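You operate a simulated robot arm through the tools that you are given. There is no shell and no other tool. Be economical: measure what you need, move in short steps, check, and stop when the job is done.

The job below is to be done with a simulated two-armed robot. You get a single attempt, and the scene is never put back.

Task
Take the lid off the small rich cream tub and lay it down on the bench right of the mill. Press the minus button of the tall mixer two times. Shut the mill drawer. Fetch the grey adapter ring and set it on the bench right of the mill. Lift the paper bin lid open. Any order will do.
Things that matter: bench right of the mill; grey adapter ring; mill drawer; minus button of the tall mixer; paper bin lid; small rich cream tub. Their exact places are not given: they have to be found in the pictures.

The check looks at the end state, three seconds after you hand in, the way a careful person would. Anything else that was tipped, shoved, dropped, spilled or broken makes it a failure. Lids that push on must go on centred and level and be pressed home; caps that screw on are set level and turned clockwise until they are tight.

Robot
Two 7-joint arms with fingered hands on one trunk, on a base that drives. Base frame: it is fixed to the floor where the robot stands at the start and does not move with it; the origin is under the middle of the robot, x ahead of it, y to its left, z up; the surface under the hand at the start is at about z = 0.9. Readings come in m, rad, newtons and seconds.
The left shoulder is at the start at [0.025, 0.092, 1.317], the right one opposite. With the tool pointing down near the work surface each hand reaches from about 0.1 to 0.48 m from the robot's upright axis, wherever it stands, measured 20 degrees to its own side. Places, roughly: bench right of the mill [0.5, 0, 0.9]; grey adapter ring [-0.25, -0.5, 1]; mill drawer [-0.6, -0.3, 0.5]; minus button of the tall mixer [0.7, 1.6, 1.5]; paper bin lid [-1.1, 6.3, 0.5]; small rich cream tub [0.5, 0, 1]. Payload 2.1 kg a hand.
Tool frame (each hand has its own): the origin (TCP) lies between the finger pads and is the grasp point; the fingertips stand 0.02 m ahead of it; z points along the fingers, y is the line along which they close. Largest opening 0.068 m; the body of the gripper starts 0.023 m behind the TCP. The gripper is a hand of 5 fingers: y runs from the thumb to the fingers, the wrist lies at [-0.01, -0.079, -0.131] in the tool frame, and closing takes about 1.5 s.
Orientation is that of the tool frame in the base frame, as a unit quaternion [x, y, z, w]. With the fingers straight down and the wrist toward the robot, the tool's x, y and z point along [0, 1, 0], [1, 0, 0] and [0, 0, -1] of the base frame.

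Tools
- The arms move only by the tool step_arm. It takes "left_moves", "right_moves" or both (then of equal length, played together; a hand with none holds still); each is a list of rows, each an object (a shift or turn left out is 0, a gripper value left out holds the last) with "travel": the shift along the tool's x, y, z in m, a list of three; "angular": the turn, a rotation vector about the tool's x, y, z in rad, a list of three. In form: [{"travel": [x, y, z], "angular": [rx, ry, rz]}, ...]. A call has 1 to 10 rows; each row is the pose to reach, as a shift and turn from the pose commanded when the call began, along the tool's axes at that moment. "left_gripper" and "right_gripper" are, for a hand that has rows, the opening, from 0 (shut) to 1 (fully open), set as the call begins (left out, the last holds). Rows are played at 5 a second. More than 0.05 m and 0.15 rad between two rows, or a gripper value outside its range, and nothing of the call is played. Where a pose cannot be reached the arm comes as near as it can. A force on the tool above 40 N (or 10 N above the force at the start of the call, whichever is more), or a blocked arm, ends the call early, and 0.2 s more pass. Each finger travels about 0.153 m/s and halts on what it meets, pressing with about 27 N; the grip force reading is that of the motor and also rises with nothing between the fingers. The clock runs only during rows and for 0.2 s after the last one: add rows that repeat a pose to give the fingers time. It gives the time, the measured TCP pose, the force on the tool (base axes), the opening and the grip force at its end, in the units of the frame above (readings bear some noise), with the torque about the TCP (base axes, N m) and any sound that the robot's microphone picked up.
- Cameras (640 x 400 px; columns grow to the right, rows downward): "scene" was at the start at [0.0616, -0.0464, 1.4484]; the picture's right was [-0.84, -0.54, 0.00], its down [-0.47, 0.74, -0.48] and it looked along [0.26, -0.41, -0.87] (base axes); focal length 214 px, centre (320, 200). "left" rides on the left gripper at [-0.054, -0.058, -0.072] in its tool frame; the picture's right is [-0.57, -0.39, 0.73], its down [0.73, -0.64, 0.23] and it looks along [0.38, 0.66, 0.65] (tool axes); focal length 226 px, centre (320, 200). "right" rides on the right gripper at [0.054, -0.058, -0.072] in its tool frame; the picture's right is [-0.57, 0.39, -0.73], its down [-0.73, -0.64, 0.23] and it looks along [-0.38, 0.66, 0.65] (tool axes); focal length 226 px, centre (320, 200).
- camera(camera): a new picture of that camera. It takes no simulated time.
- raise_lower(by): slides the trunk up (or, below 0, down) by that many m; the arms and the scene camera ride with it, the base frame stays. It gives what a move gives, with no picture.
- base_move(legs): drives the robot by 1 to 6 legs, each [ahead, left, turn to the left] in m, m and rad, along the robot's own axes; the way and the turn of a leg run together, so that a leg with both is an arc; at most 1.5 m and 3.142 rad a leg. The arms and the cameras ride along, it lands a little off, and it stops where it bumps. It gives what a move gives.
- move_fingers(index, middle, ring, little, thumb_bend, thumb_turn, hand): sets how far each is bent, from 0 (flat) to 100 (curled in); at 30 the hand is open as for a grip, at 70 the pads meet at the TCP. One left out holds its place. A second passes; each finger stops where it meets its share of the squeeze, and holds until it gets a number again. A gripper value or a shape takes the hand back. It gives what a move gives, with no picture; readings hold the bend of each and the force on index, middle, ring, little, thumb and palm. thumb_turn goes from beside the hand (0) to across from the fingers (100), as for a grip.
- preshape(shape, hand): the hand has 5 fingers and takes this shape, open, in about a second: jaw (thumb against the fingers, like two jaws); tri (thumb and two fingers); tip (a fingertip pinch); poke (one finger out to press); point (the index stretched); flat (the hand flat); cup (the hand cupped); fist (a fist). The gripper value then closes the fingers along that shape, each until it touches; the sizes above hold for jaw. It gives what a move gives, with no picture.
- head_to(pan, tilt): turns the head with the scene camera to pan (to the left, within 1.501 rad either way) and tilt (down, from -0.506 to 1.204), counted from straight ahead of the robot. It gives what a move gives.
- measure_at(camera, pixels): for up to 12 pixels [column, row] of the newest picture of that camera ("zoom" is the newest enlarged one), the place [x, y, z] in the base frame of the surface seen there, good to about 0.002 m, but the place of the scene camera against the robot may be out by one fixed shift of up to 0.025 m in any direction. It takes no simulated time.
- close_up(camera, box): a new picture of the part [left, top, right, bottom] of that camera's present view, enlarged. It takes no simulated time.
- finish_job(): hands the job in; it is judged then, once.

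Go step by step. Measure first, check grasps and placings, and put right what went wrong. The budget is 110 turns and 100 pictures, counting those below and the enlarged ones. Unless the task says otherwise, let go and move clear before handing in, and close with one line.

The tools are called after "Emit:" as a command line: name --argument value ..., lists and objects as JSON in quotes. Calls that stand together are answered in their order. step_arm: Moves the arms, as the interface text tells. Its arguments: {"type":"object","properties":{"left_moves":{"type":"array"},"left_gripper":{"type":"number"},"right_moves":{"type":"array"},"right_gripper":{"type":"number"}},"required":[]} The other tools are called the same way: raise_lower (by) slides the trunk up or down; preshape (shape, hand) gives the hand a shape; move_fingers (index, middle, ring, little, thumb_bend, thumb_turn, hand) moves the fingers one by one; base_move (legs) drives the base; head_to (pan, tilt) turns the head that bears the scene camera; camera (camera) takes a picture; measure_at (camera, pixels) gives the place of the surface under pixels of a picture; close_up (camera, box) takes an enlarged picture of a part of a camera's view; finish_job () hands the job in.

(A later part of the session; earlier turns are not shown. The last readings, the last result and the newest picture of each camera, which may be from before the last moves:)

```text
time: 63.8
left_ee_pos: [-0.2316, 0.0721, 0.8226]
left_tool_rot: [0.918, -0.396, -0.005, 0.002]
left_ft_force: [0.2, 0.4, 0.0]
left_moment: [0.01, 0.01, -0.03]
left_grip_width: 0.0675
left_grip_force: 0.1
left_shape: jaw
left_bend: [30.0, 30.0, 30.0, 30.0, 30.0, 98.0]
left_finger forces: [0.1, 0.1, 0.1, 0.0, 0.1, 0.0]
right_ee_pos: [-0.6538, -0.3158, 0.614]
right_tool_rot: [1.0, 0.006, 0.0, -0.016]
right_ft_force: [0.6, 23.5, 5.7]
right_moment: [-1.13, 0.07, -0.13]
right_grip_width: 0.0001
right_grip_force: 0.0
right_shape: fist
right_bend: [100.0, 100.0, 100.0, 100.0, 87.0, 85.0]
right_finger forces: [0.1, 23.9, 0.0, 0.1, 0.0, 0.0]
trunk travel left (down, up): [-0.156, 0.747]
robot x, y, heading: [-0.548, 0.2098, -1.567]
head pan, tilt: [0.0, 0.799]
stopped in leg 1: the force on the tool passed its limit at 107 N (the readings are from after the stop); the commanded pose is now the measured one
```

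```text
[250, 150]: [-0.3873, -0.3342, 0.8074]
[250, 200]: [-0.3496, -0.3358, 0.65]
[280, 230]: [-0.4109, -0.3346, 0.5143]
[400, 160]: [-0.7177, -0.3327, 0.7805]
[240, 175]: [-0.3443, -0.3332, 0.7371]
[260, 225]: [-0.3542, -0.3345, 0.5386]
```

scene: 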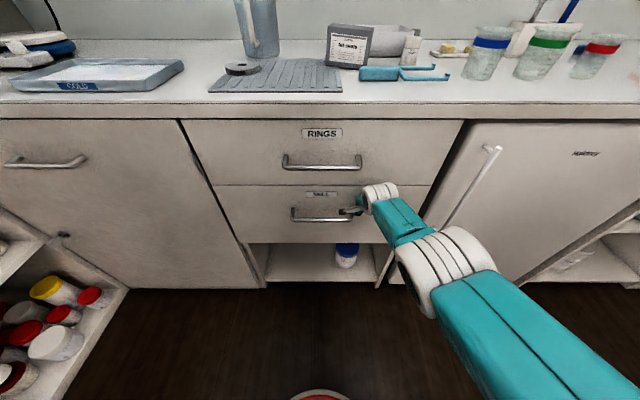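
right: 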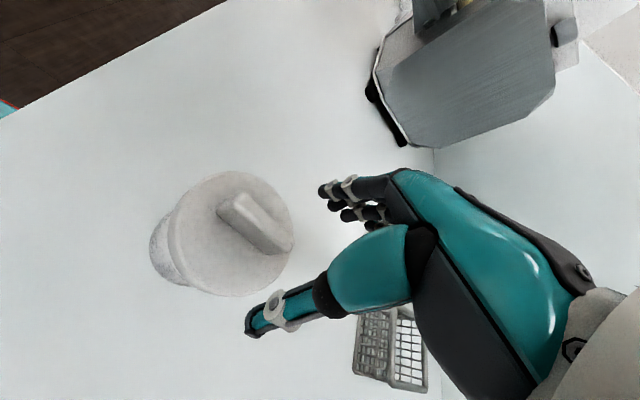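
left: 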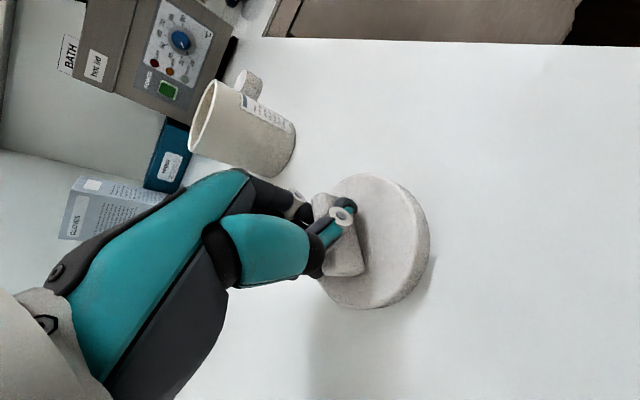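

The MILL drawer is flush with RINGS (both y≈-0.334). Backing off, raising the trunk and opening the hand.

Emit:
base_move --legs '[[-0.16, 0, 0]]'

Emit:
raise_lower --by 0.4

Emit:
step_arm --right_moves '[{"travel": [0, -0.025, -0.03]}, {"travel": [0, -0.05, -0.06]}, {"travel": [0, -0.075, -0.09]}, {"travel": [0, -0.1, -0.12]}, {"travel": [0, -0.12, -0.14]}, {"travel": [0, -0.12, -0.14]}]'

Emit:
preshape --hand "right" --shape "jaw"

Emit:
base_move --legs '[[0, 0.32, 0], [0.42, 0, 0]]'

Emit:
camera --camera "scene"

Emit:
camera --camera "right"

```text
time: 65.2
left_ee_pos: [-0.2318, 0.2302, 0.8214]
left_tool_rot: [0.918, -0.396, -0.005, 0.002]
left_ft_force: [-0.9, 0.0, -0.4]
left_moment: [0.0, -0.04, -0.01]
left_grip_width: 0.0676
left_grip_force: 0.0
left_shape: jaw
left_bend: [30.0, 30.0, 30.0, 30.0, 30.0, 98.0]
left_finger forces: [0.0, 0.1, 0.0, 0.0, 0.0, 0.1]
right_ee_pos: [-0.6539, -0.1569, 0.613]
right_tool_rot: [1.0, 0.006, -0.001, -0.015]
right_ft_force: [-1.1, -0.3, -0.2]
right_moment: [-0.01, 0.01, 0.01]
right_grip_width: 0.0
right_grip_force: 0.1
right_shape: fist
right_bend: [100.0, 100.0, 100.0, 100.0, 87.0, 85.0]
right_finger forces: [0.1, 0.0, 0.0, 0.0, 0.0, 0.0]
trunk travel left (down, up): [-0.156, 0.747]
robot x, y, heading: [-0.5462, 0.3719, -1.564]
head pan, tilt: [0.0, 0.799]
```

```text
time: 69.1
left_ee_pos: [-0.2306, 0.2305, 1.2208]
left_tool_rot: [0.918, -0.396, -0.004, 0.003]
left_ft_force: [0.1, -0.4, -0.1]
left_moment: [0.01, 0.02, 0.04]
left_grip_width: 0.0674
left_grip_force: 0.0
left_shape: jaw
left_bend: [30.0, 30.0, 30.0, 30.0, 30.0, 98.0]
left_finger forces: [0.1, 0.0, 0.0, 0.0, 0.1, 0.0]
right_ee_pos: [-0.6535, -0.1625, 1.1038]
right_tool_rot: [0.997, 0.007, -0.001, 0.073]
right_ft_force: [0.7, -1.1, 0.7]
right_moment: [0.02, 0.01, -0.01]
right_grip_width: 0.0
right_grip_force: 0.0
right_shape: fist
right_bend: [100.0, 100.0, 100.0, 100.0, 87.0, 85.0]
right_finger forces: [0.0, 0.0, 0.0, 0.0, 0.0, 0.0]
trunk travel left (down, up): [-0.556, 0.347]
robot x, y, heading: [-0.5533, 0.3742, -1.565]
head pan, tilt: [0.0, 0.799]
```

```text
time: 70.5
left_ee_pos: [-0.2307, 0.2305, 1.2216]
left_tool_rot: [0.918, -0.396, -0.005, 0.003]
left_ft_force: [0.2, 0.2, 0.5]
left_moment: [0.01, 0.03, -0.01]
left_grip_width: 0.0677
left_grip_force: 0.1
left_shape: jaw
left_bend: [30.0, 30.0, 30.0, 30.0, 30.0, 98.0]
left_finger forces: [0.1, 0.0, 0.0, 0.1, 0.0, 0.0]
right_ee_pos: [-0.6552, -0.0239, 1.2245]
right_tool_rot: [0.997, 0.007, -0.001, 0.074]
right_ft_force: [0.5, 0.0, 0.0]
right_moment: [0.0, 0.02, -0.01]
right_grip_width: 0.0
right_grip_force: 0.1
right_shape: fist
right_bend: [100.0, 100.0, 100.0, 100.0, 87.0, 85.0]
right_finger forces: [0.1, 0.0, 0.0, 0.0, 0.0, 0.0]
trunk travel left (down, up): [-0.556, 0.347]
robot x, y, heading: [-0.5425, 0.3722, -1.571]
head pan, tilt: [0.0, 0.799]
```

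```text
time: 71.4
left_ee_pos: [-0.2313, 0.2315, 1.2224]
left_tool_rot: [0.918, -0.395, -0.005, 0.002]
left_ft_force: [-0.4, 0.5, 0.4]
left_moment: [0.02, -0.03, 0.02]
left_grip_width: 0.0678
left_grip_force: 0.0
left_shape: jaw
left_bend: [30.0, 30.0, 30.0, 30.0, 30.0, 98.0]
left_finger forces: [0.0, 0.1, 0.0, 0.0, 0.0, 0.0]
right_ee_pos: [-0.6568, -0.0243, 1.2239]
right_tool_rot: [0.997, 0.007, -0.001, 0.075]
right_ft_force: [-0.4, -1.3, 0.4]
right_moment: [0.04, 0.0, 0.01]
right_grip_width: 0.0679
right_grip_force: 0.0
right_shape: jaw
right_bend: [30.0, 30.0, 30.0, 30.0, 30.0, 98.0]
right_finger forces: [0.0, 0.1, 0.1, 0.0, 0.0, 0.0]
trunk travel left (down, up): [-0.556, 0.347]
robot x, y, heading: [-0.545, 0.3709, -1.562]
head pan, tilt: [0.0, 0.799]
```

```text
time: 75.7
left_ee_pos: [0.0891, -0.1892, 1.2226]
left_tool_rot: [0.918, -0.398, -0.006, 0.001]
left_ft_force: [0.0, -0.2, 0.8]
left_moment: [-0.01, -0.03, -0.01]
left_grip_width: 0.0675
left_grip_force: 0.1
left_shape: jaw
left_bend: [30.0, 30.0, 30.0, 30.0, 30.0, 98.0]
left_finger forces: [0.1, 0.1, 0.2, 0.0, 0.1, 0.0]
right_ee_pos: [-0.3364, -0.4422, 1.2249]
right_tool_rot: [0.997, 0.004, -0.001, 0.074]
right_ft_force: [-0.2, 0.1, -0.5]
right_moment: [0.03, 0.01, 0.02]
right_grip_width: 0.0674
right_grip_force: 0.0
right_shape: jaw
right_bend: [30.0, 30.0, 30.0, 30.0, 30.0, 98.0]
right_finger forces: [0.0, 0.1, 0.0, 0.1, 0.1, 0.1]
trunk travel left (down, up): [-0.556, 0.347]
robot x, y, heading: [-0.225, -0.0523, -1.572]
head pan, tilt: [0.0, 0.799]
```

```text
50 pictures are left
```

scene: 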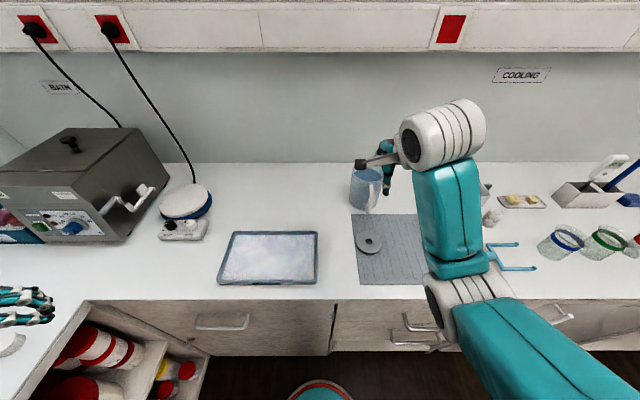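

```text
49 pictures are left
```

right: 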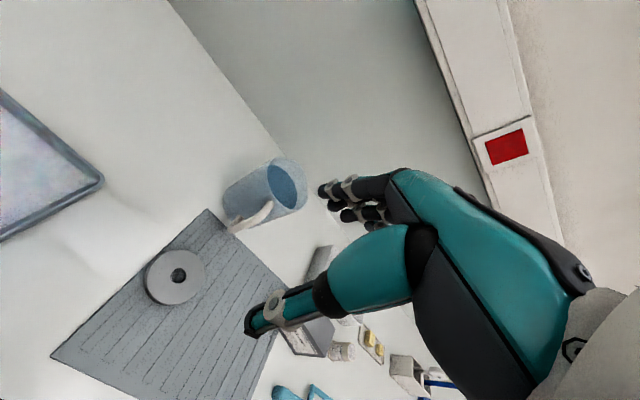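

Emit:
measure_at --camera "right" --pixels '[[160, 262], [195, 290], [178, 250], [190, 258], [204, 280], [148, 285], [168, 302], [178, 276], [220, 310], [282, 185], [244, 180]]'

Emit:
close_up --camera "right" --box '[120, 230, 240, 320]'

```text
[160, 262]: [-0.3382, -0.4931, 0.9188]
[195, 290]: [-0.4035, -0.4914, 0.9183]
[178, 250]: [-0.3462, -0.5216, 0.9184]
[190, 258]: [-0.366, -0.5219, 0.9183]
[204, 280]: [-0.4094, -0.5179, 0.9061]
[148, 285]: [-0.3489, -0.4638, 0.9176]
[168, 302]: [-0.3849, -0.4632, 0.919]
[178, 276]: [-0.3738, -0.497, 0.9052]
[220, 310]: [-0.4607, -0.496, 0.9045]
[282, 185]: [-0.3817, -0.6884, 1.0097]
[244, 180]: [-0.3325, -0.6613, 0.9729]
```

```text
4.44 times, centred on (180, 275) of right
```

zoom: 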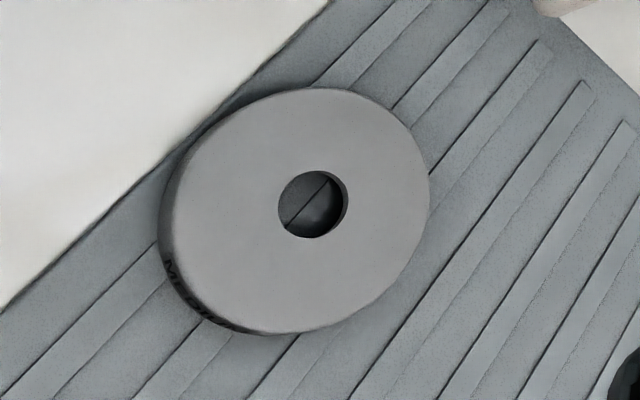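

Ring: centre ≈[-0.371,-0.4925], top z 0.9185, OD ≈0.066, so the normal opening is tight. I'll hover above it level and open the fingers wider.

Emit:
step_arm --right_moves '[{"travel": [-0.006, 0.004, 0.035], "angular": [0.03, 0, 0]}, {"travel": [-0.012, 0.008, 0.07], "angular": [0.06, 0, 0]}, {"travel": [-0.018, 0.012, 0.105], "angular": [0.09, 0, 0]}, {"travel": [-0.025, 0.016, 0.14], "angular": [0.12, 0, 0]}, {"travel": [-0.03, 0.02, 0.17], "angular": [0.148, 0, 0]}, {"travel": [-0.035, 0.021, 0.2], "angular": [0.148, 0, 0]}, {"travel": [-0.035, 0.021, 0.2], "angular": [0.148, 0, 0]}]'

Emit:
move_fingers --hand "right" --index 20 --middle 20 --ring 20 --little 20 --thumb_bend 20

Emit:
camera --camera "right"

Emit:
close_up --camera "scene" --box '[320, 140, 480, 270]'

```text
time: 77.3
left_ee_pos: [0.0876, -0.1895, 1.2216]
left_tool_rot: [0.917, -0.398, -0.005, 0.002]
left_ft_force: [-0.3, -0.4, 0.5]
left_moment: [-0.03, 0.02, 0.0]
left_grip_width: 0.0676
left_grip_force: 0.0
left_shape: jaw
left_bend: [30.0, 30.0, 30.0, 30.0, 30.0, 98.0]
left_finger forces: [0.0, 0.0, 0.0, 0.0, 0.0, 0.1]
right_ee_pos: [-0.3733, -0.4917, 1.028]
right_tool_rot: [1.0, 0.004, -0.002, 0.0]
right_ft_force: [0.1, -1.1, 0.3]
right_moment: [0.02, 0.03, 0.05]
right_grip_width: 0.0681
right_grip_force: 0.0
right_shape: jaw
right_bend: [30.0, 30.0, 30.0, 30.0, 30.0, 98.0]
right_finger forces: [0.1, 0.0, 0.0, 0.0, 0.0, 0.1]
trunk travel left (down, up): [-0.556, 0.347]
robot x, y, heading: [-0.2267, -0.0527, -1.571]
head pan, tilt: [0.0, 0.799]
```

```text
time: 78.3
left_ee_pos: [0.0895, -0.1887, 1.2212]
left_tool_rot: [0.917, -0.398, -0.005, 0.002]
left_ft_force: [-0.1, -0.6, 0.3]
left_moment: [0.0, -0.01, -0.01]
left_grip_width: 0.0677
left_grip_force: 0.0
left_shape: jaw
left_bend: [30.0, 30.0, 30.0, 30.0, 30.0, 98.0]
left_finger forces: [0.0, 0.1, 0.0, 0.0, 0.0, 0.1]
right_ee_pos: [-0.3719, -0.4928, 1.03]
right_tool_rot: [1.0, 0.004, -0.001, 0.001]
right_ft_force: [-0.1, 0.7, 0.2]
right_moment: [-0.06, 0.0, 0.0]
right_grip_width: 0.0771
right_grip_force: 0.0
right_shape: fingers
right_bend: [20.0, 20.0, 20.0, 20.0, 20.0, 98.0]
right_finger forces: [0.1, 0.1, 0.1, 0.0, 0.1, 0.0]
trunk travel left (down, up): [-0.556, 0.347]
robot x, y, heading: [-0.2272, -0.0457, -1.573]
head pan, tilt: [0.0, 0.799]
```

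```text
47 pictures are left
```

right: 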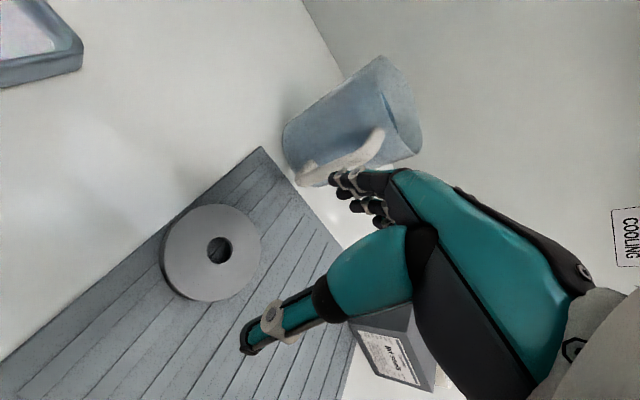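

```text
3.08 times, centred on (400, 205) of scene
```

zoom: 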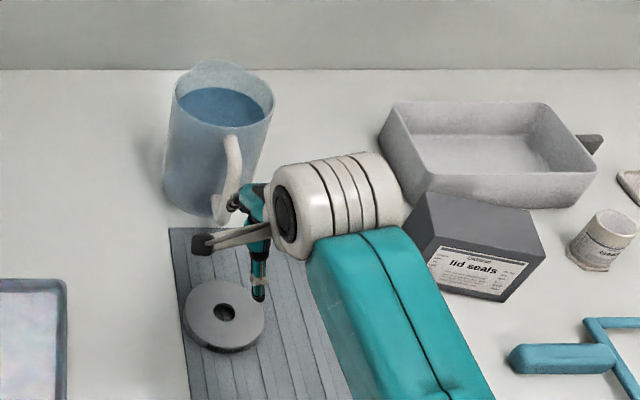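

Emit:
measure_at --camera "right" --pixels '[[305, 180], [360, 155], [380, 135], [165, 245], [255, 265], [225, 207], [205, 298], [175, 285], [250, 225], [219, 250], [352, 330], [400, 380]]'

```text
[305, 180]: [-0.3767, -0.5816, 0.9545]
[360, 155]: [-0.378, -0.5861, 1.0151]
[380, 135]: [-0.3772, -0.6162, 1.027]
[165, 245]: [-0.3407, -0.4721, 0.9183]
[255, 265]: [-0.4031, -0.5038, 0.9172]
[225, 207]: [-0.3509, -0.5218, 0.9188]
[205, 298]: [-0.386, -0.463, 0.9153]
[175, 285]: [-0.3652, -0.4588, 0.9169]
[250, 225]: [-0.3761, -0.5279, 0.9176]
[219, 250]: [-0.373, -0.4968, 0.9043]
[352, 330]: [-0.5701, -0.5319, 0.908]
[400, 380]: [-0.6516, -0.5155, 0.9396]
```

Ring OD is nearer 0.07 and centre [-0.3705,-0.4915]; jug handle comes to y≈-0.58, leaving room. I'll open to bend 12 and lower partway.

Emit:
move_fingers --hand "right" --index 12 --middle 12 --ring 12 --little 12 --thumb_bend 12

Emit:
step_arm --right_moves '[{"travel": [0.001, 0, 0.03]}, {"travel": [0.001, 0, 0.06]}, {"travel": [0.001, 0, 0.075]}, {"travel": [0.001, 0, 0.075]}]'

Emit:
close_up --camera "right" --box '[140, 120, 460, 360]'

Emit:
close_up --camera "scene" --box '[340, 150, 440, 270]'

```text
time: 79.3
left_ee_pos: [0.0892, -0.1894, 1.2213]
left_tool_rot: [0.917, -0.398, -0.004, 0.002]
left_ft_force: [-0.7, -0.6, -0.1]
left_moment: [-0.02, 0.0, 0.02]
left_grip_width: 0.0676
left_grip_force: 0.1
left_shape: jaw
left_bend: [30.0, 30.0, 30.0, 30.0, 30.0, 98.0]
left_finger forces: [0.0, 0.0, 0.1, 0.1, 0.0, 0.0]
right_ee_pos: [-0.3727, -0.4931, 1.0296]
right_tool_rot: [1.0, 0.005, -0.001, -0.001]
right_ft_force: [-0.3, 0.1, -1.2]
right_moment: [0.03, -0.02, 0.0]
right_grip_width: 0.0882
right_grip_force: 0.1
right_shape: fingers
right_bend: [12.0, 12.0, 12.0, 12.0, 12.0, 98.0]
right_finger forces: [0.1, 0.0, 0.0, 0.1, 0.1, 0.0]
trunk travel left (down, up): [-0.556, 0.347]
robot x, y, heading: [-0.2248, -0.0461, -1.573]
head pan, tilt: [0.0, 0.799]
```

```text
time: 80.3
left_ee_pos: [0.0897, -0.1888, 1.2213]
left_tool_rot: [0.918, -0.398, -0.004, 0.002]
left_ft_force: [-0.4, 0.3, 0.0]
left_moment: [0.01, -0.02, 0.03]
left_grip_width: 0.0678
left_grip_force: 0.0
left_shape: jaw
left_bend: [30.0, 30.0, 30.0, 30.0, 30.0, 98.0]
left_finger forces: [0.0, 0.1, 0.0, 0.0, 0.0, 0.1]
right_ee_pos: [-0.3721, -0.4901, 0.9547]
right_tool_rot: [1.0, 0.005, -0.002, 0.0]
right_ft_force: [0.4, 0.6, -0.3]
right_moment: [0.0, -0.01, -0.02]
right_grip_width: 0.0882
right_grip_force: 0.1
right_shape: fingers
right_bend: [12.0, 12.0, 12.0, 12.0, 12.0, 98.0]
right_finger forces: [0.0, 0.1, 0.0, 0.1, 0.0, 0.1]
trunk travel left (down, up): [-0.556, 0.347]
robot x, y, heading: [-0.2271, -0.0482, -1.573]
head pan, tilt: [0.0, 0.799]
```

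```text
1.67 times, centred on (300, 240) of right
```

zoom: 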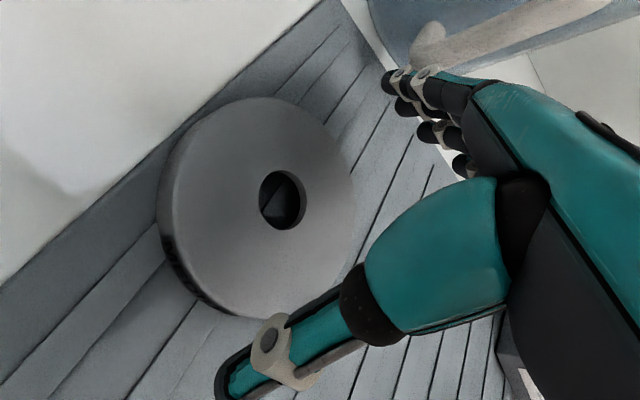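

```text
3.33 times, centred on (390, 210) of scene
```

zoom: 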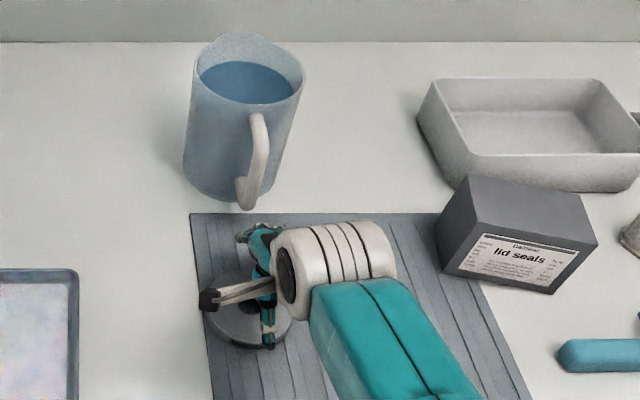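

Lowering around the ring.

Emit:
step_arm --right_moves '[{"travel": [0.001, 0.001, 0.01]}, {"travel": [0.001, 0.001, 0.018]}, {"travel": [0.001, 0.001, 0.026]}, {"travel": [0.001, 0.001, 0.026]}]'

Emit:
close_up --camera "right" --box '[140, 120, 460, 360]'

```text
time: 81.3
left_ee_pos: [0.0887, -0.1896, 1.2217]
left_tool_rot: [0.917, -0.398, -0.005, 0.001]
left_ft_force: [-0.3, 0.0, -0.5]
left_moment: [0.01, -0.02, -0.02]
left_grip_width: 0.0677
left_grip_force: 0.0
left_shape: jaw
left_bend: [30.0, 30.0, 30.0, 30.0, 30.0, 98.0]
left_finger forces: [0.1, 0.0, 0.0, 0.0, 0.0, 0.1]
right_ee_pos: [-0.3705, -0.4927, 0.9368]
right_tool_rot: [1.0, 0.005, -0.002, 0.0]
right_ft_force: [0.6, 0.0, 0.4]
right_moment: [0.0, -0.02, -0.01]
right_grip_width: 0.088
right_grip_force: 0.0
right_shape: fingers
right_bend: [12.0, 12.0, 12.0, 12.0, 12.0, 98.0]
right_finger forces: [0.0, 0.0, 0.0, 0.1, 0.1, 0.0]
right hand out of reach, approached as far as the arm can: row 3, 4
trunk travel left (down, up): [-0.556, 0.347]
robot x, y, heading: [-0.2262, -0.0458, -1.573]
head pan, tilt: [0.0, 0.799]
```

```text
1.67 times, centred on (300, 240) of right
```

zoom: 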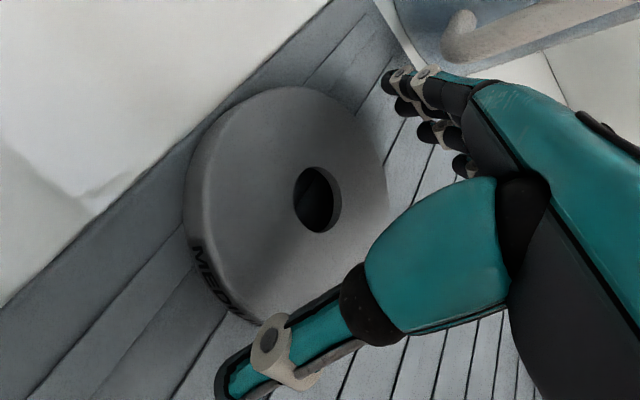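

Out of reach by 8 mm; lower the trunk 8 mm, then close the fingers.

Emit:
raise_lower --by -0.008

Emit:
step_arm --right_moves '[{}, {}, {}, {}, {}, {}, {}, {}]' --right_gripper 0

Emit:
close_up --camera "right" --box '[140, 120, 460, 360]'

```text
time: 81.9
left_ee_pos: [0.0886, -0.1889, 1.2133]
left_tool_rot: [0.918, -0.397, -0.005, 0.001]
left_ft_force: [0.5, -0.6, -1.1]
left_moment: [-0.01, 0.01, -0.01]
left_grip_width: 0.0676
left_grip_force: 0.0
left_shape: jaw
left_bend: [30.0, 30.0, 30.0, 30.0, 30.0, 98.0]
left_finger forces: [0.0, 0.0, 0.0, 0.1, 0.0, 0.0]
right_ee_pos: [-0.3714, -0.493, 0.9292]
right_tool_rot: [1.0, 0.005, -0.001, 0.0]
right_ft_force: [0.3, 0.2, 0.1]
right_moment: [-0.01, -0.04, 0.01]
right_grip_width: 0.0879
right_grip_force: 0.3
right_shape: fingers
right_bend: [12.0, 12.0, 12.0, 12.0, 12.0, 98.0]
right_finger forces: [0.0, 0.0, 0.1, 0.1, 0.0, 0.0]
trunk travel left (down, up): [-0.548, 0.355]
robot x, y, heading: [-0.2272, -0.0437, -1.571]
head pan, tilt: [0.0, 0.799]
```

```text
time: 83.7
left_ee_pos: [0.0905, -0.1893, 1.2132]
left_tool_rot: [0.917, -0.398, -0.007, 0.002]
left_ft_force: [-0.3, -0.5, -0.3]
left_moment: [0.01, 0.03, 0.0]
left_grip_width: 0.0676
left_grip_force: 0.1
left_shape: jaw
left_bend: [30.0, 30.0, 30.0, 30.0, 30.0, 98.0]
left_finger forces: [0.0, 0.1, 0.1, 0.0, 0.0, 0.1]
right_ee_pos: [-0.3687, -0.4939, 0.9319]
right_tool_rot: [1.0, 0.004, -0.002, 0.003]
right_ft_force: [4.7, -9.8, 31.2]
right_moment: [0.79, 0.41, -0.17]
right_grip_width: 0.0643
right_grip_force: 27.1
right_shape: jaw
right_bend: [31.0, 31.0, 31.0, 33.0, 33.0, 100.0]
right_finger forces: [15.0, 7.6, 3.4, 0.0, 29.4, 0.0]
trunk travel left (down, up): [-0.548, 0.355]
robot x, y, heading: [-0.2275, -0.0491, -1.574]
head pan, tilt: [0.0, 0.799]
```

```text
1.67 times, centred on (300, 240) of right
```

zoom: 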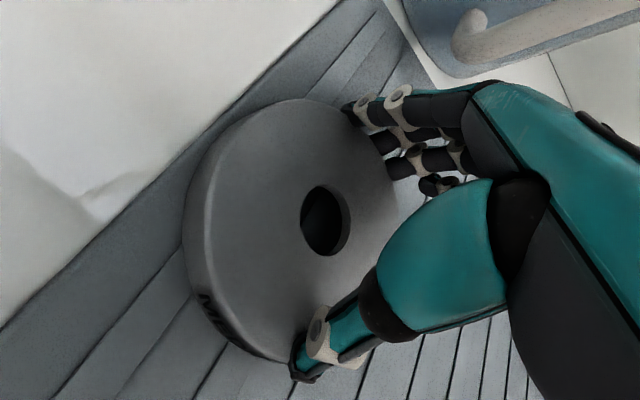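

Gripped across the ring (thumb 29 N, fingers 15+8+3). Lifting.

Emit:
step_arm --right_moves '[{"travel": [0, 0, -0.01]}, {"travel": [0, 0, -0.02]}, {"travel": [0, 0, -0.04]}, {"travel": [0, 0, -0.06]}, {"travel": [0, 0, -0.06]}]'

Emit:
camera --camera "right"

Emit:
close_up --camera "scene" --box '[340, 150, 440, 270]'

```text
time: 84.9
left_ee_pos: [0.0898, -0.1895, 1.2129]
left_tool_rot: [0.918, -0.397, -0.005, 0.002]
left_ft_force: [0.0, -0.7, -0.5]
left_moment: [-0.01, 0.03, 0.05]
left_grip_width: 0.0675
left_grip_force: 0.0
left_shape: jaw
left_bend: [30.0, 30.0, 30.0, 30.0, 30.0, 98.0]
left_finger forces: [0.0, 0.0, 0.0, 0.0, 0.1, 0.1]
right_ee_pos: [-0.3701, -0.4927, 0.9899]
right_tool_rot: [1.0, 0.003, -0.001, 0.0]
right_ft_force: [0.6, 0.3, -0.9]
right_moment: [0.02, -0.02, 0.02]
right_grip_width: 0.0085
right_grip_force: 27.1
right_shape: jaw
right_bend: [61.0, 44.0, 34.0, 33.0, 80.0, 100.0]
right_finger forces: [0.0, 0.0, 0.0, 0.0, 0.1, 0.0]
trunk travel left (down, up): [-0.548, 0.355]
robot x, y, heading: [-0.2264, -0.0489, -1.571]
head pan, tilt: [0.0, 0.799]
```

```text
41 pictures are left
```

right: 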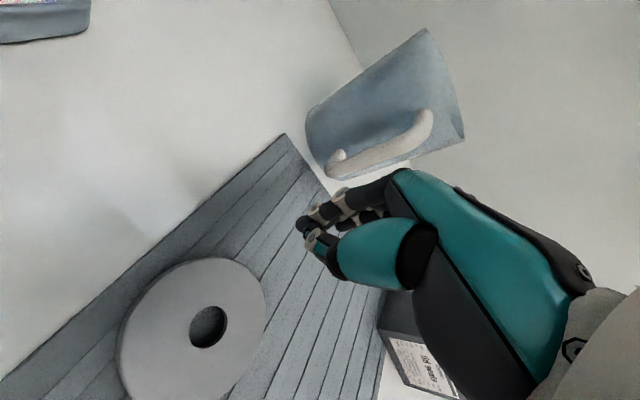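

```text
3.33 times, centred on (390, 210) of scene
```

zoom: 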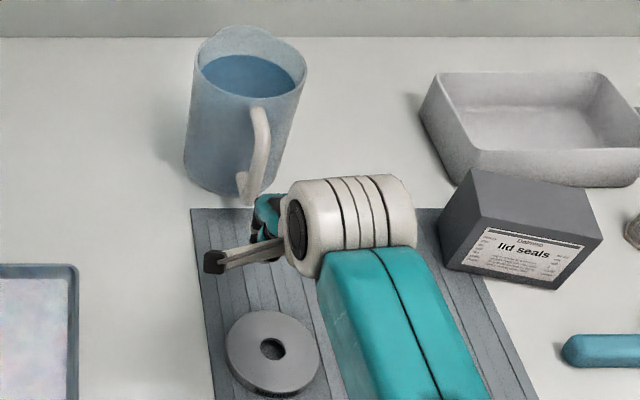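

The grip slipped and the ring shifted toward me a little. I'll measure it again.

Emit:
measure_at --camera "right" --pixels '[[215, 258], [262, 285], [125, 340], [250, 370], [150, 285], [235, 390], [208, 327], [130, 370], [265, 320]]'

Emit:
move_fingers --hand "right" --index 12 --middle 12 --ring 12 --little 12 --thumb_bend 12

Emit:
camera --camera "right"

```text
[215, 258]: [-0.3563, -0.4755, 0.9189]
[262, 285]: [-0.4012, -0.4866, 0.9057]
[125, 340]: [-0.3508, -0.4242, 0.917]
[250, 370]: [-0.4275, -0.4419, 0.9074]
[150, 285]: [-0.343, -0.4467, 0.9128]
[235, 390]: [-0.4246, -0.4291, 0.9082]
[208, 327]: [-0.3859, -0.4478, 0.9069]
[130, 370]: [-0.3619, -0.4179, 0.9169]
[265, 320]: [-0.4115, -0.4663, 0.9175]
```

```text
time: 85.9
left_ee_pos: [0.0895, -0.1888, 1.2134]
left_tool_rot: [0.917, -0.398, -0.004, 0.002]
left_ft_force: [0.3, 0.2, -0.2]
left_moment: [-0.01, -0.02, 0.02]
left_grip_width: 0.0677
left_grip_force: 0.1
left_shape: jaw
left_bend: [30.0, 30.0, 30.0, 30.0, 30.0, 98.0]
left_finger forces: [0.1, 0.0, 0.0, 0.1, 0.0, 0.0]
right_ee_pos: [-0.3708, -0.4925, 0.9896]
right_tool_rot: [1.0, 0.004, -0.002, 0.001]
right_ft_force: [-0.3, 0.3, 0.0]
right_moment: [-0.02, -0.04, 0.0]
right_grip_width: 0.088
right_grip_force: 0.1
right_shape: fingers
right_bend: [12.0, 12.0, 12.0, 12.0, 12.0, 100.0]
right_finger forces: [0.0, 0.0, 0.0, 0.0, 0.1, 0.1]
trunk travel left (down, up): [-0.548, 0.355]
robot x, y, heading: [-0.2232, -0.0474, -1.572]
head pan, tilt: [0.0, 0.799]
```

```text
39 pictures are left
```

right: 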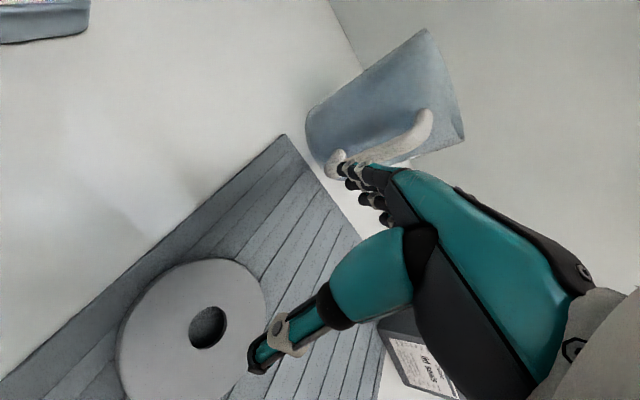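

Ring centre is now ≈[-0.382,-0.447]. The fingertips overlapped it too little. I'll re-centre, open moderately and feel down to the mat.

Emit:
step_arm --right_moves '[{"travel": [-0.005, -0.022, 0]}, {"travel": [-0.011, -0.0455, 0]}, {"travel": [-0.011, -0.0455, 0]}]'

Emit:
move_fingers --hand "right" --index 17 --middle 17 --ring 17 --little 17 --thumb_bend 17

Emit:
camera --camera "right"

Emit:
measure_at --camera "right" --pixels '[[219, 247], [165, 240], [260, 260], [225, 200], [200, 300], [240, 210], [180, 290], [185, 212], [258, 348], [340, 180]]'

```text
time: 86.7
left_ee_pos: [0.0893, -0.1883, 1.214]
left_tool_rot: [0.917, -0.398, -0.004, 0.003]
left_ft_force: [-0.4, 0.8, 0.1]
left_moment: [0.0, -0.01, 0.01]
left_grip_width: 0.0677
left_grip_force: 0.2
left_shape: jaw
left_bend: [30.0, 30.0, 30.0, 30.0, 30.0, 98.0]
left_finger forces: [0.0, 0.0, 0.0, 0.1, 0.0, 0.1]
right_ee_pos: [-0.3814, -0.4464, 0.99]
right_tool_rot: [1.0, 0.004, -0.002, 0.0]
right_ft_force: [0.6, -0.2, 0.9]
right_moment: [-0.01, 0.04, -0.01]
right_grip_width: 0.0877
right_grip_force: 0.0
right_shape: fingers
right_bend: [12.0, 12.0, 12.0, 12.0, 12.0, 100.0]
right_finger forces: [0.0, 0.0, 0.0, 0.0, 0.1, 0.0]
trunk travel left (down, up): [-0.548, 0.355]
robot x, y, heading: [-0.225, -0.0487, -1.573]
head pan, tilt: [0.0, 0.799]
```

```text
time: 87.7
left_ee_pos: [0.089, -0.1887, 1.2133]
left_tool_rot: [0.917, -0.398, -0.005, 0.002]
left_ft_force: [-0.1, 0.4, -0.6]
left_moment: [0.01, -0.01, 0.02]
left_grip_width: 0.0677
left_grip_force: 0.1
left_shape: jaw
left_bend: [30.0, 30.0, 30.0, 30.0, 30.0, 98.0]
left_finger forces: [0.1, 0.1, 0.0, 0.0, 0.0, 0.0]
right_ee_pos: [-0.3815, -0.4457, 0.9897]
right_tool_rot: [1.0, 0.004, -0.002, 0.0]
right_ft_force: [0.0, -0.1, 0.5]
right_moment: [0.01, 0.02, -0.03]
right_grip_width: 0.0814
right_grip_force: 0.0
right_shape: fingers
right_bend: [17.0, 17.0, 17.0, 17.0, 17.0, 100.0]
right_finger forces: [0.0, 0.1, 0.0, 0.1, 0.0, 0.0]
trunk travel left (down, up): [-0.548, 0.355]
robot x, y, heading: [-0.2265, -0.0466, -1.577]
head pan, tilt: [0.0, 0.799]
```

```text
38 pictures are left
```

right: 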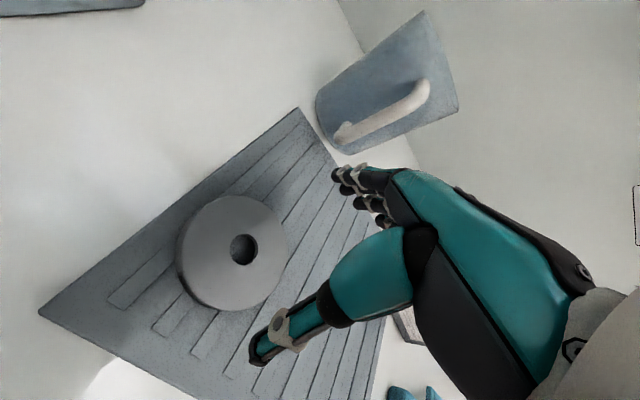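

```text
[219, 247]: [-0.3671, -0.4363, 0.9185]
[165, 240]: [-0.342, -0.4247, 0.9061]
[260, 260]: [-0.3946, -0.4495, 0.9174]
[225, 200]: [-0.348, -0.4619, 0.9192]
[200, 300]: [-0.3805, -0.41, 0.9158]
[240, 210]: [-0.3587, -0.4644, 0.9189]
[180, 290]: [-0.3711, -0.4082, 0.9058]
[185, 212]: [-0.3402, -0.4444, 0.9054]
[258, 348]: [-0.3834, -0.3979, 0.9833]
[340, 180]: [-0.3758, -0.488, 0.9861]
```

Thumb tip y≈-0.398 and index tip y≈-0.488 straddle the ring nicely. Descending until the fingertips reach the mat.

Emit:
step_arm --right_moves '[{"travel": [0.002, 0, 0.03]}, {"travel": [0.002, 0, 0.055]}, {"travel": [0.002, 0, 0.06]}, {"travel": [0.002, 0, 0.063]}, {"travel": [0.002, 0, 0.066]}, {"travel": [0.002, 0, 0.069]}, {"travel": [0.002, 0, 0.069]}]'

Emit:
close_up --camera "right" --box '[140, 120, 460, 360]'

```text
time: 89.3
left_ee_pos: [0.0891, -0.1885, 1.2135]
left_tool_rot: [0.917, -0.398, -0.005, 0.002]
left_ft_force: [0.4, 1.0, 0.4]
left_moment: [0.02, 0.01, -0.01]
left_grip_width: 0.0677
left_grip_force: 0.2
left_shape: jaw
left_bend: [30.0, 30.0, 30.0, 30.0, 30.0, 98.0]
left_finger forces: [0.0, 0.0, 0.1, 0.1, 0.0, 0.0]
right_ee_pos: [-0.38, -0.4464, 0.9202]
right_tool_rot: [1.0, 0.004, -0.002, 0.0]
right_ft_force: [-0.4, 0.3, 1.8]
right_moment: [0.02, -0.02, -0.01]
right_grip_width: 0.0823
right_grip_force: 0.7
right_shape: fingers
right_bend: [17.0, 17.0, 17.0, 17.0, 15.0, 100.0]
right_finger forces: [0.0, 0.7, 0.1, 0.1, 1.2, 0.1]
trunk travel left (down, up): [-0.548, 0.355]
robot x, y, heading: [-0.2264, -0.0468, -1.569]
head pan, tilt: [0.0, 0.799]
```

```text
1.67 times, centred on (300, 240) of right
```

zoom: 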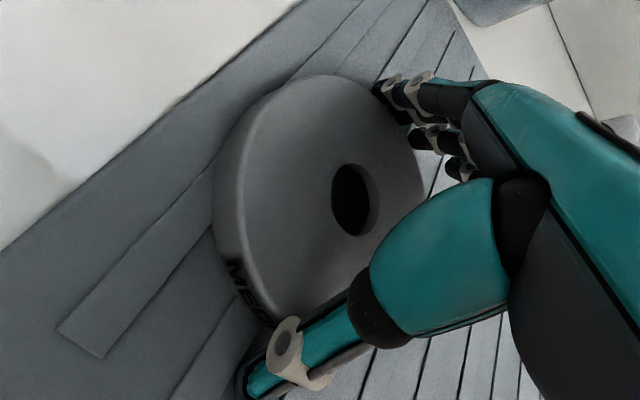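

Tips just touch the mat at TCP z 0.920. Raise 2 mm and close.

Emit:
step_arm --right_moves '[{"travel": [0, 0, -0.002]}, {"travel": [0, 0, -0.002]}]'

Emit:
step_arm --right_moves '[{}, {}, {}, {}, {}, {}, {}]' --right_gripper 0

Emit:
step_arm --right_moves '[{"travel": [0, 0, -0.005]}, {"travel": [0, 0, -0.01]}, {"travel": [0, 0, -0.015]}, {"travel": [0, 0, -0.02]}, {"travel": [0, 0, -0.02]}]'

Emit:
camera --camera "right"

```text
time: 89.9
left_ee_pos: [0.0887, -0.1887, 1.2133]
left_tool_rot: [0.917, -0.398, -0.005, 0.002]
left_ft_force: [0.3, 0.2, -1.0]
left_moment: [0.03, -0.02, 0.02]
left_grip_width: 0.068
left_grip_force: 0.1
left_shape: jaw
left_bend: [30.0, 30.0, 30.0, 30.0, 30.0, 98.0]
left_finger forces: [0.0, 0.0, 0.0, 0.0, 0.0, 0.0]
right_ee_pos: [-0.3807, -0.4475, 0.9226]
right_tool_rot: [1.0, 0.004, -0.002, 0.0]
right_ft_force: [0.3, 0.4, -0.1]
right_moment: [0.03, 0.0, 0.0]
right_grip_width: 0.082
right_grip_force: 0.8
right_shape: fingers
right_bend: [17.0, 17.0, 17.0, 17.0, 16.0, 100.0]
right_finger forces: [0.0, 0.0, 0.0, 0.0, 0.1, 0.0]
trunk travel left (down, up): [-0.548, 0.355]
robot x, y, heading: [-0.2255, -0.0448, -1.567]
head pan, tilt: [0.0, 0.799]
```

```text
time: 91.5
left_ee_pos: [0.0891, -0.189, 1.2146]
left_tool_rot: [0.917, -0.398, -0.005, 0.003]
left_ft_force: [-0.4, -0.3, 0.5]
left_moment: [-0.01, -0.04, 0.02]
left_grip_width: 0.0679
left_grip_force: 0.0
left_shape: jaw
left_bend: [30.0, 30.0, 30.0, 30.0, 30.0, 98.0]
left_finger forces: [0.1, 0.1, 0.1, 0.0, 0.0, 0.0]
right_ee_pos: [-0.3791, -0.4467, 0.9222]
right_tool_rot: [1.0, 0.004, -0.002, 0.0]
right_ft_force: [-2.0, -5.2, 18.4]
right_moment: [-0.49, 0.16, 0.07]
right_grip_width: 0.0615
right_grip_force: 27.3
right_shape: jaw
right_bend: [19.0, 30.0, 30.0, 34.0, 31.0, 100.0]
right_finger forces: [21.0, 16.1, 4.1, 2.0, 29.7, 0.0]
trunk travel left (down, up): [-0.548, 0.355]
robot x, y, heading: [-0.2261, -0.0461, -1.577]
head pan, tilt: [0.0, 0.799]
```

```text
time: 92.7
left_ee_pos: [0.0892, -0.1896, 1.2147]
left_tool_rot: [0.918, -0.398, -0.004, 0.003]
left_ft_force: [-0.3, 0.1, -0.8]
left_moment: [-0.01, 0.0, 0.01]
left_grip_width: 0.0677
left_grip_force: 0.0
left_shape: jaw
left_bend: [30.0, 30.0, 30.0, 30.0, 30.0, 98.0]
left_finger forces: [0.0, 0.0, 0.0, 0.1, 0.0, 0.1]
right_ee_pos: [-0.3802, -0.4463, 0.9414]
right_tool_rot: [1.0, 0.004, -0.002, 0.0]
right_ft_force: [-0.4, -0.4, -0.8]
right_moment: [-0.02, -0.01, 0.0]
right_grip_width: 0.0615
right_grip_force: 26.9
right_shape: jaw
right_bend: [20.0, 30.0, 31.0, 35.0, 31.0, 98.0]
right_finger forces: [18.3, 8.8, 2.8, 0.4, 29.5, 0.1]
trunk travel left (down, up): [-0.548, 0.355]
robot x, y, heading: [-0.2219, -0.0458, -1.576]
head pan, tilt: [0.0, 0.799]
```

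```text
36 pictures are left
```

right: 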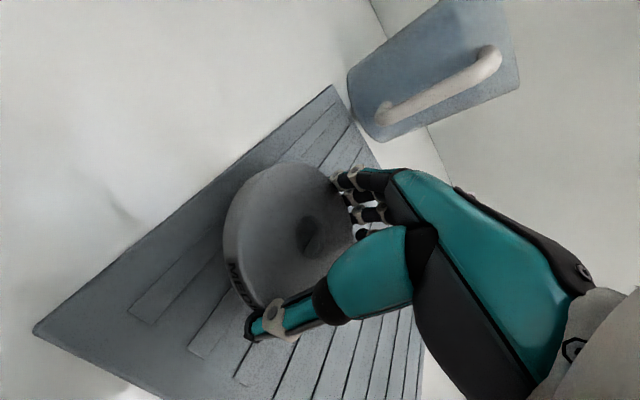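

The ring is lifted and held. Raise it, back out, turn to the front bench and approach the spot right of the mill.

Emit:
step_arm --right_moves '[{"travel": [0, 0, -0.03]}, {"travel": [0, 0, -0.06]}, {"travel": [0, 0, -0.09]}, {"travel": [0, 0, -0.12]}, {"travel": [0, 0, -0.15]}, {"travel": [0, 0, -0.15]}]'

Emit:
base_move --legs '[[-0.3, 0, 0], [0, 0, 0.8], [0, 0, 0.77], [0, 0.055, 0], [0.24, 0, 0]]'

Emit:
camera --camera "scene"

Emit:
camera --camera "right"

```text
time: 94.1
left_ee_pos: [0.0889, -0.1888, 1.2134]
left_tool_rot: [0.918, -0.398, -0.005, 0.002]
left_ft_force: [0.2, 0.3, 0.1]
left_moment: [0.0, 0.0, 0.0]
left_grip_width: 0.0678
left_grip_force: 0.1
left_shape: jaw
left_bend: [30.0, 30.0, 30.0, 30.0, 30.0, 98.0]
left_finger forces: [0.1, 0.1, 0.1, 0.1, 0.0, 0.0]
right_ee_pos: [-0.3795, -0.4468, 1.0932]
right_tool_rot: [1.0, 0.004, -0.002, 0.0]
right_ft_force: [-0.3, -0.3, -0.7]
right_moment: [-0.01, -0.03, 0.02]
right_grip_width: 0.0617
right_grip_force: 26.7
right_shape: jaw
right_bend: [20.0, 30.0, 31.0, 35.0, 31.0, 98.0]
right_finger forces: [17.2, 8.2, 3.0, 0.1, 26.7, 0.0]
trunk travel left (down, up): [-0.548, 0.355]
robot x, y, heading: [-0.2268, -0.0471, -1.572]
head pan, tilt: [0.0, 0.799]
```

```text
time: 102.1
left_ee_pos: [0.1582, 0.6224, 1.2132]
left_tool_rot: [0.931, 0.366, -0.002, 0.004]
left_ft_force: [-0.4, 0.6, 0.3]
left_moment: [0.0, -0.01, -0.02]
left_grip_width: 0.0675
left_grip_force: 0.0
left_shape: jaw
left_bend: [30.0, 30.0, 30.0, 30.0, 30.0, 98.0]
left_finger forces: [0.0, 0.0, 0.1, 0.0, 0.0, 0.0]
right_ee_pos: [0.4133, 0.1532, 1.0924]
right_tool_rot: [0.705, 0.709, -0.002, 0.002]
right_ft_force: [0.0, -0.5, 0.2]
right_moment: [0.0, 0.01, -0.04]
right_grip_width: 0.0617
right_grip_force: 27.1
right_shape: jaw
right_bend: [21.0, 30.0, 32.0, 35.0, 31.0, 98.0]
right_finger forces: [17.1, 7.9, 3.0, 0.1, 26.4, 0.0]
trunk travel left (down, up): [-0.548, 0.355]
robot x, y, heading: [0.0161, 0.3075, -0.002]
head pan, tilt: [0.0, 0.799]
```

```text
35 pictures are left
```

scene: 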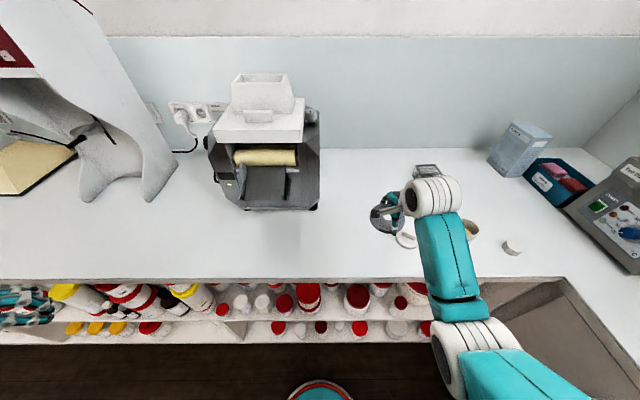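

```text
34 pictures are left
```

right: 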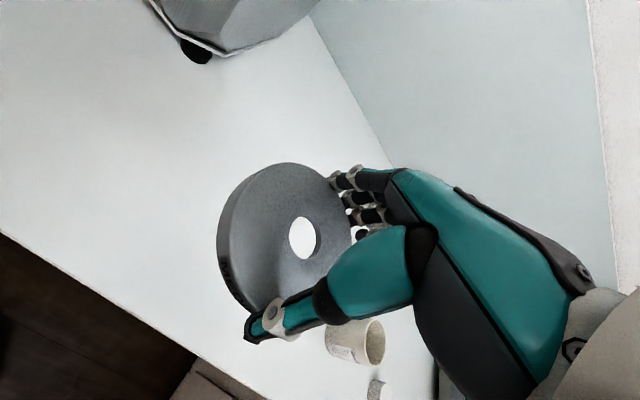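

I'll place it a little further left (y≈0.2) to stay clear of the lid, x≈0.445; then lower.

Emit:
step_arm --right_moves '[{"travel": [0.025, 0.018, 0.02]}, {"travel": [0.047, 0.033, 0.04]}, {"travel": [0.047, 0.033, 0.08]}, {"travel": [0.047, 0.033, 0.12]}, {"travel": [0.047, 0.033, 0.15]}, {"travel": [0.047, 0.033, 0.163]}, {"travel": [0.047, 0.033, 0.169]}, {"travel": [0.047, 0.033, 0.172]}, {"travel": [0.047, 0.033, 0.174]}, {"travel": [0.047, 0.033, 0.174]}]'

Emit:
camera --camera "right"

```text
time: 104.3
left_ee_pos: [0.1566, 0.6226, 1.2138]
left_tool_rot: [0.931, 0.365, -0.002, 0.005]
left_ft_force: [-0.1, 0.3, -0.4]
left_moment: [-0.01, 0.01, -0.01]
left_grip_width: 0.0676
left_grip_force: 0.0
left_shape: jaw
left_bend: [30.0, 30.0, 30.0, 30.0, 30.0, 98.0]
left_finger forces: [0.0, 0.0, 0.0, 0.0, 0.0, 0.1]
right_ee_pos: [0.4455, 0.2005, 0.9193]
right_tool_rot: [0.705, 0.709, 0.0, 0.003]
right_ft_force: [4.6, 0.6, 23.3]
right_moment: [-0.07, 0.25, -0.09]
right_grip_width: 0.06
right_grip_force: 26.9
right_shape: jaw
right_bend: [23.0, 31.0, 33.0, 35.0, 31.0, 100.0]
right_finger forces: [18.7, 12.5, 3.9, 0.0, 27.9, 0.1]
trunk travel left (down, up): [-0.548, 0.355]
robot x, y, heading: [0.0144, 0.3057, -0.004]
head pan, tilt: [0.0, 0.799]
```

```text
33 pictures are left
```

right: 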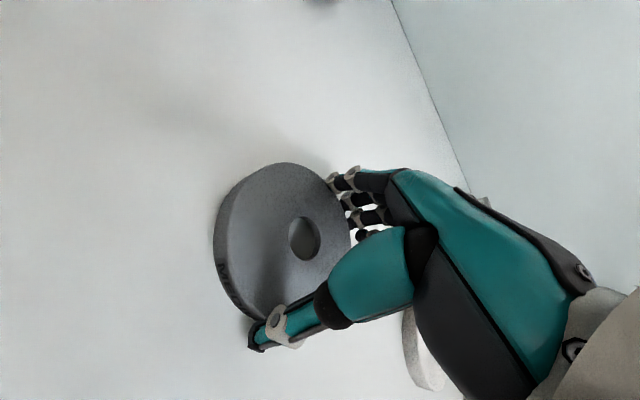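

Contact with the bench (23 N). Open wide and rise.

Emit:
move_fingers --hand "right" --index 12 --middle 14 --ring 16 --little 20 --thumb_bend 12

Emit:
step_arm --right_moves '[{"travel": [0, 0, -0.02]}, {"travel": [0, 0, -0.05]}, {"travel": [0, 0, -0.09]}, {"travel": [0, 0, -0.13]}, {"travel": [0, 0, -0.17]}, {"travel": [0, 0, -0.21]}, {"travel": [0, 0, -0.25]}, {"travel": [0, -0.03, -0.27]}, {"travel": [0, -0.07, -0.28]}, {"travel": [0, -0.1, -0.28]}]'

Emit:
camera --camera "scene"

```text
time: 105.3
left_ee_pos: [0.1572, 0.6216, 1.2136]
left_tool_rot: [0.931, 0.366, -0.002, 0.004]
left_ft_force: [0.4, -0.2, -0.1]
left_moment: [-0.03, -0.02, 0.02]
left_grip_width: 0.0674
left_grip_force: 0.0
left_shape: jaw
left_bend: [30.0, 30.0, 30.0, 30.0, 30.0, 98.0]
left_finger forces: [0.0, 0.1, 0.0, 0.0, 0.0, 0.0]
right_ee_pos: [0.4457, 0.1997, 0.9185]
right_tool_rot: [0.706, 0.709, -0.002, 0.001]
right_ft_force: [-0.1, 1.0, -0.5]
right_moment: [0.0, -0.02, 0.0]
right_grip_width: 0.0877
right_grip_force: 0.0
right_shape: fingers
right_bend: [12.0, 14.0, 16.0, 20.0, 12.0, 100.0]
right_finger forces: [0.1, 0.0, 0.0, 0.0, 0.1, 0.1]
trunk travel left (down, up): [-0.548, 0.355]
robot x, y, heading: [0.0142, 0.3076, -0.008]
head pan, tilt: [0.0, 0.799]
```

```text
time: 107.5
left_ee_pos: [0.1569, 0.6214, 1.2139]
left_tool_rot: [0.93, 0.366, -0.002, 0.005]
left_ft_force: [-0.8, 0.0, 0.1]
left_moment: [0.02, 0.0, 0.01]
left_grip_width: 0.0677
left_grip_force: 0.1
left_shape: jaw
left_bend: [30.0, 30.0, 30.0, 30.0, 30.0, 98.0]
left_finger forces: [0.0, 0.0, 0.0, 0.0, 0.0, 0.0]
right_ee_pos: [0.3639, 0.199, 1.19]
right_tool_rot: [0.706, 0.708, -0.002, 0.001]
right_ft_force: [0.3, -0.5, -0.3]
right_moment: [-0.02, 0.0, 0.0]
right_grip_width: 0.088
right_grip_force: 0.0
right_shape: fingers
right_bend: [12.0, 14.0, 16.0, 20.0, 12.0, 100.0]
right_finger forces: [0.0, 0.1, 0.1, 0.0, 0.0, 0.0]
right hand out of reach, approached as far as the arm can: row 10
trunk travel left (down, up): [-0.548, 0.355]
robot x, y, heading: [0.0148, 0.309, -0.003]
head pan, tilt: [0.0, 0.799]
```

```text
32 pictures are left
```

scene: 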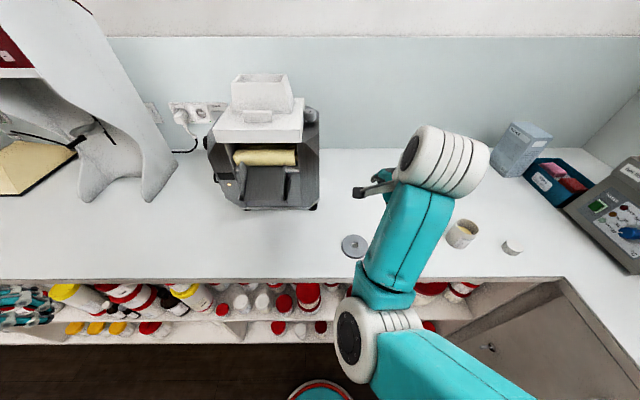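

Ring is standing on the bench at (354,246). Now drive left to the mixers and look.

Emit:
base_move --legs '[[-0.3, 0, 0], [0, 1.0, 0]]'

Emit:
head_to --pan 0.2 --tilt 0.15

Emit:
camera --camera "scene"

```text
time: 114.4
left_ee_pos: [-0.1316, 1.6267, 1.2131]
left_tool_rot: [0.932, 0.364, -0.002, 0.005]
left_ft_force: [0.3, -0.2, 0.0]
left_moment: [-0.01, 0.0, -0.05]
left_grip_width: 0.0676
left_grip_force: 0.1
left_shape: jaw
left_bend: [30.0, 30.0, 30.0, 30.0, 30.0, 98.0]
left_finger forces: [0.0, 0.0, 0.0, 0.1, 0.0, 0.1]
right_ee_pos: [0.0734, 1.2036, 1.1897]
right_tool_rot: [0.706, 0.708, -0.001, 0.001]
right_ft_force: [-0.4, -0.3, -0.1]
right_moment: [0.01, 0.01, 0.0]
right_grip_width: 0.0881
right_grip_force: 0.1
right_shape: fingers
right_bend: [12.0, 14.0, 16.0, 20.0, 12.0, 100.0]
right_finger forces: [0.0, 0.0, 0.0, 0.1, 0.0, 0.0]
trunk travel left (down, up): [-0.548, 0.355]
robot x, y, heading: [-0.272, 1.3138, -0.01]
head pan, tilt: [0.0, 0.799]
```

```text
time: 115.4
left_ee_pos: [-0.1305, 1.6257, 1.2137]
left_tool_rot: [0.931, 0.364, -0.002, 0.004]
left_ft_force: [-0.2, 0.0, 0.8]
left_moment: [0.01, -0.02, 0.01]
left_grip_width: 0.0678
left_grip_force: 0.0
left_shape: jaw
left_bend: [30.0, 30.0, 30.0, 30.0, 30.0, 98.0]
left_finger forces: [0.0, 0.1, 0.1, 0.1, 0.1, 0.0]
right_ee_pos: [0.0724, 1.2048, 1.1904]
right_tool_rot: [0.707, 0.707, -0.001, 0.001]
right_ft_force: [-0.1, -0.8, -0.2]
right_moment: [0.01, 0.03, -0.01]
right_grip_width: 0.0881
right_grip_force: 0.1
right_shape: fingers
right_bend: [12.0, 14.0, 16.0, 20.0, 12.0, 100.0]
right_finger forces: [0.1, 0.0, 0.1, 0.0, 0.0, 0.1]
trunk travel left (down, up): [-0.548, 0.355]
robot x, y, heading: [-0.2729, 1.3076, -0.01]
head pan, tilt: [0.201, 0.15]
```

```text
31 pictures are left
```

scene: 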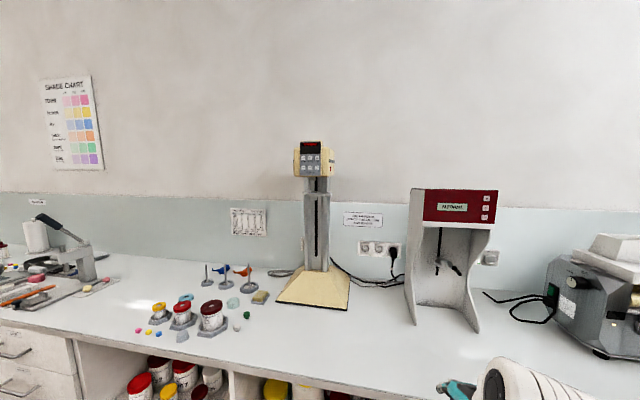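

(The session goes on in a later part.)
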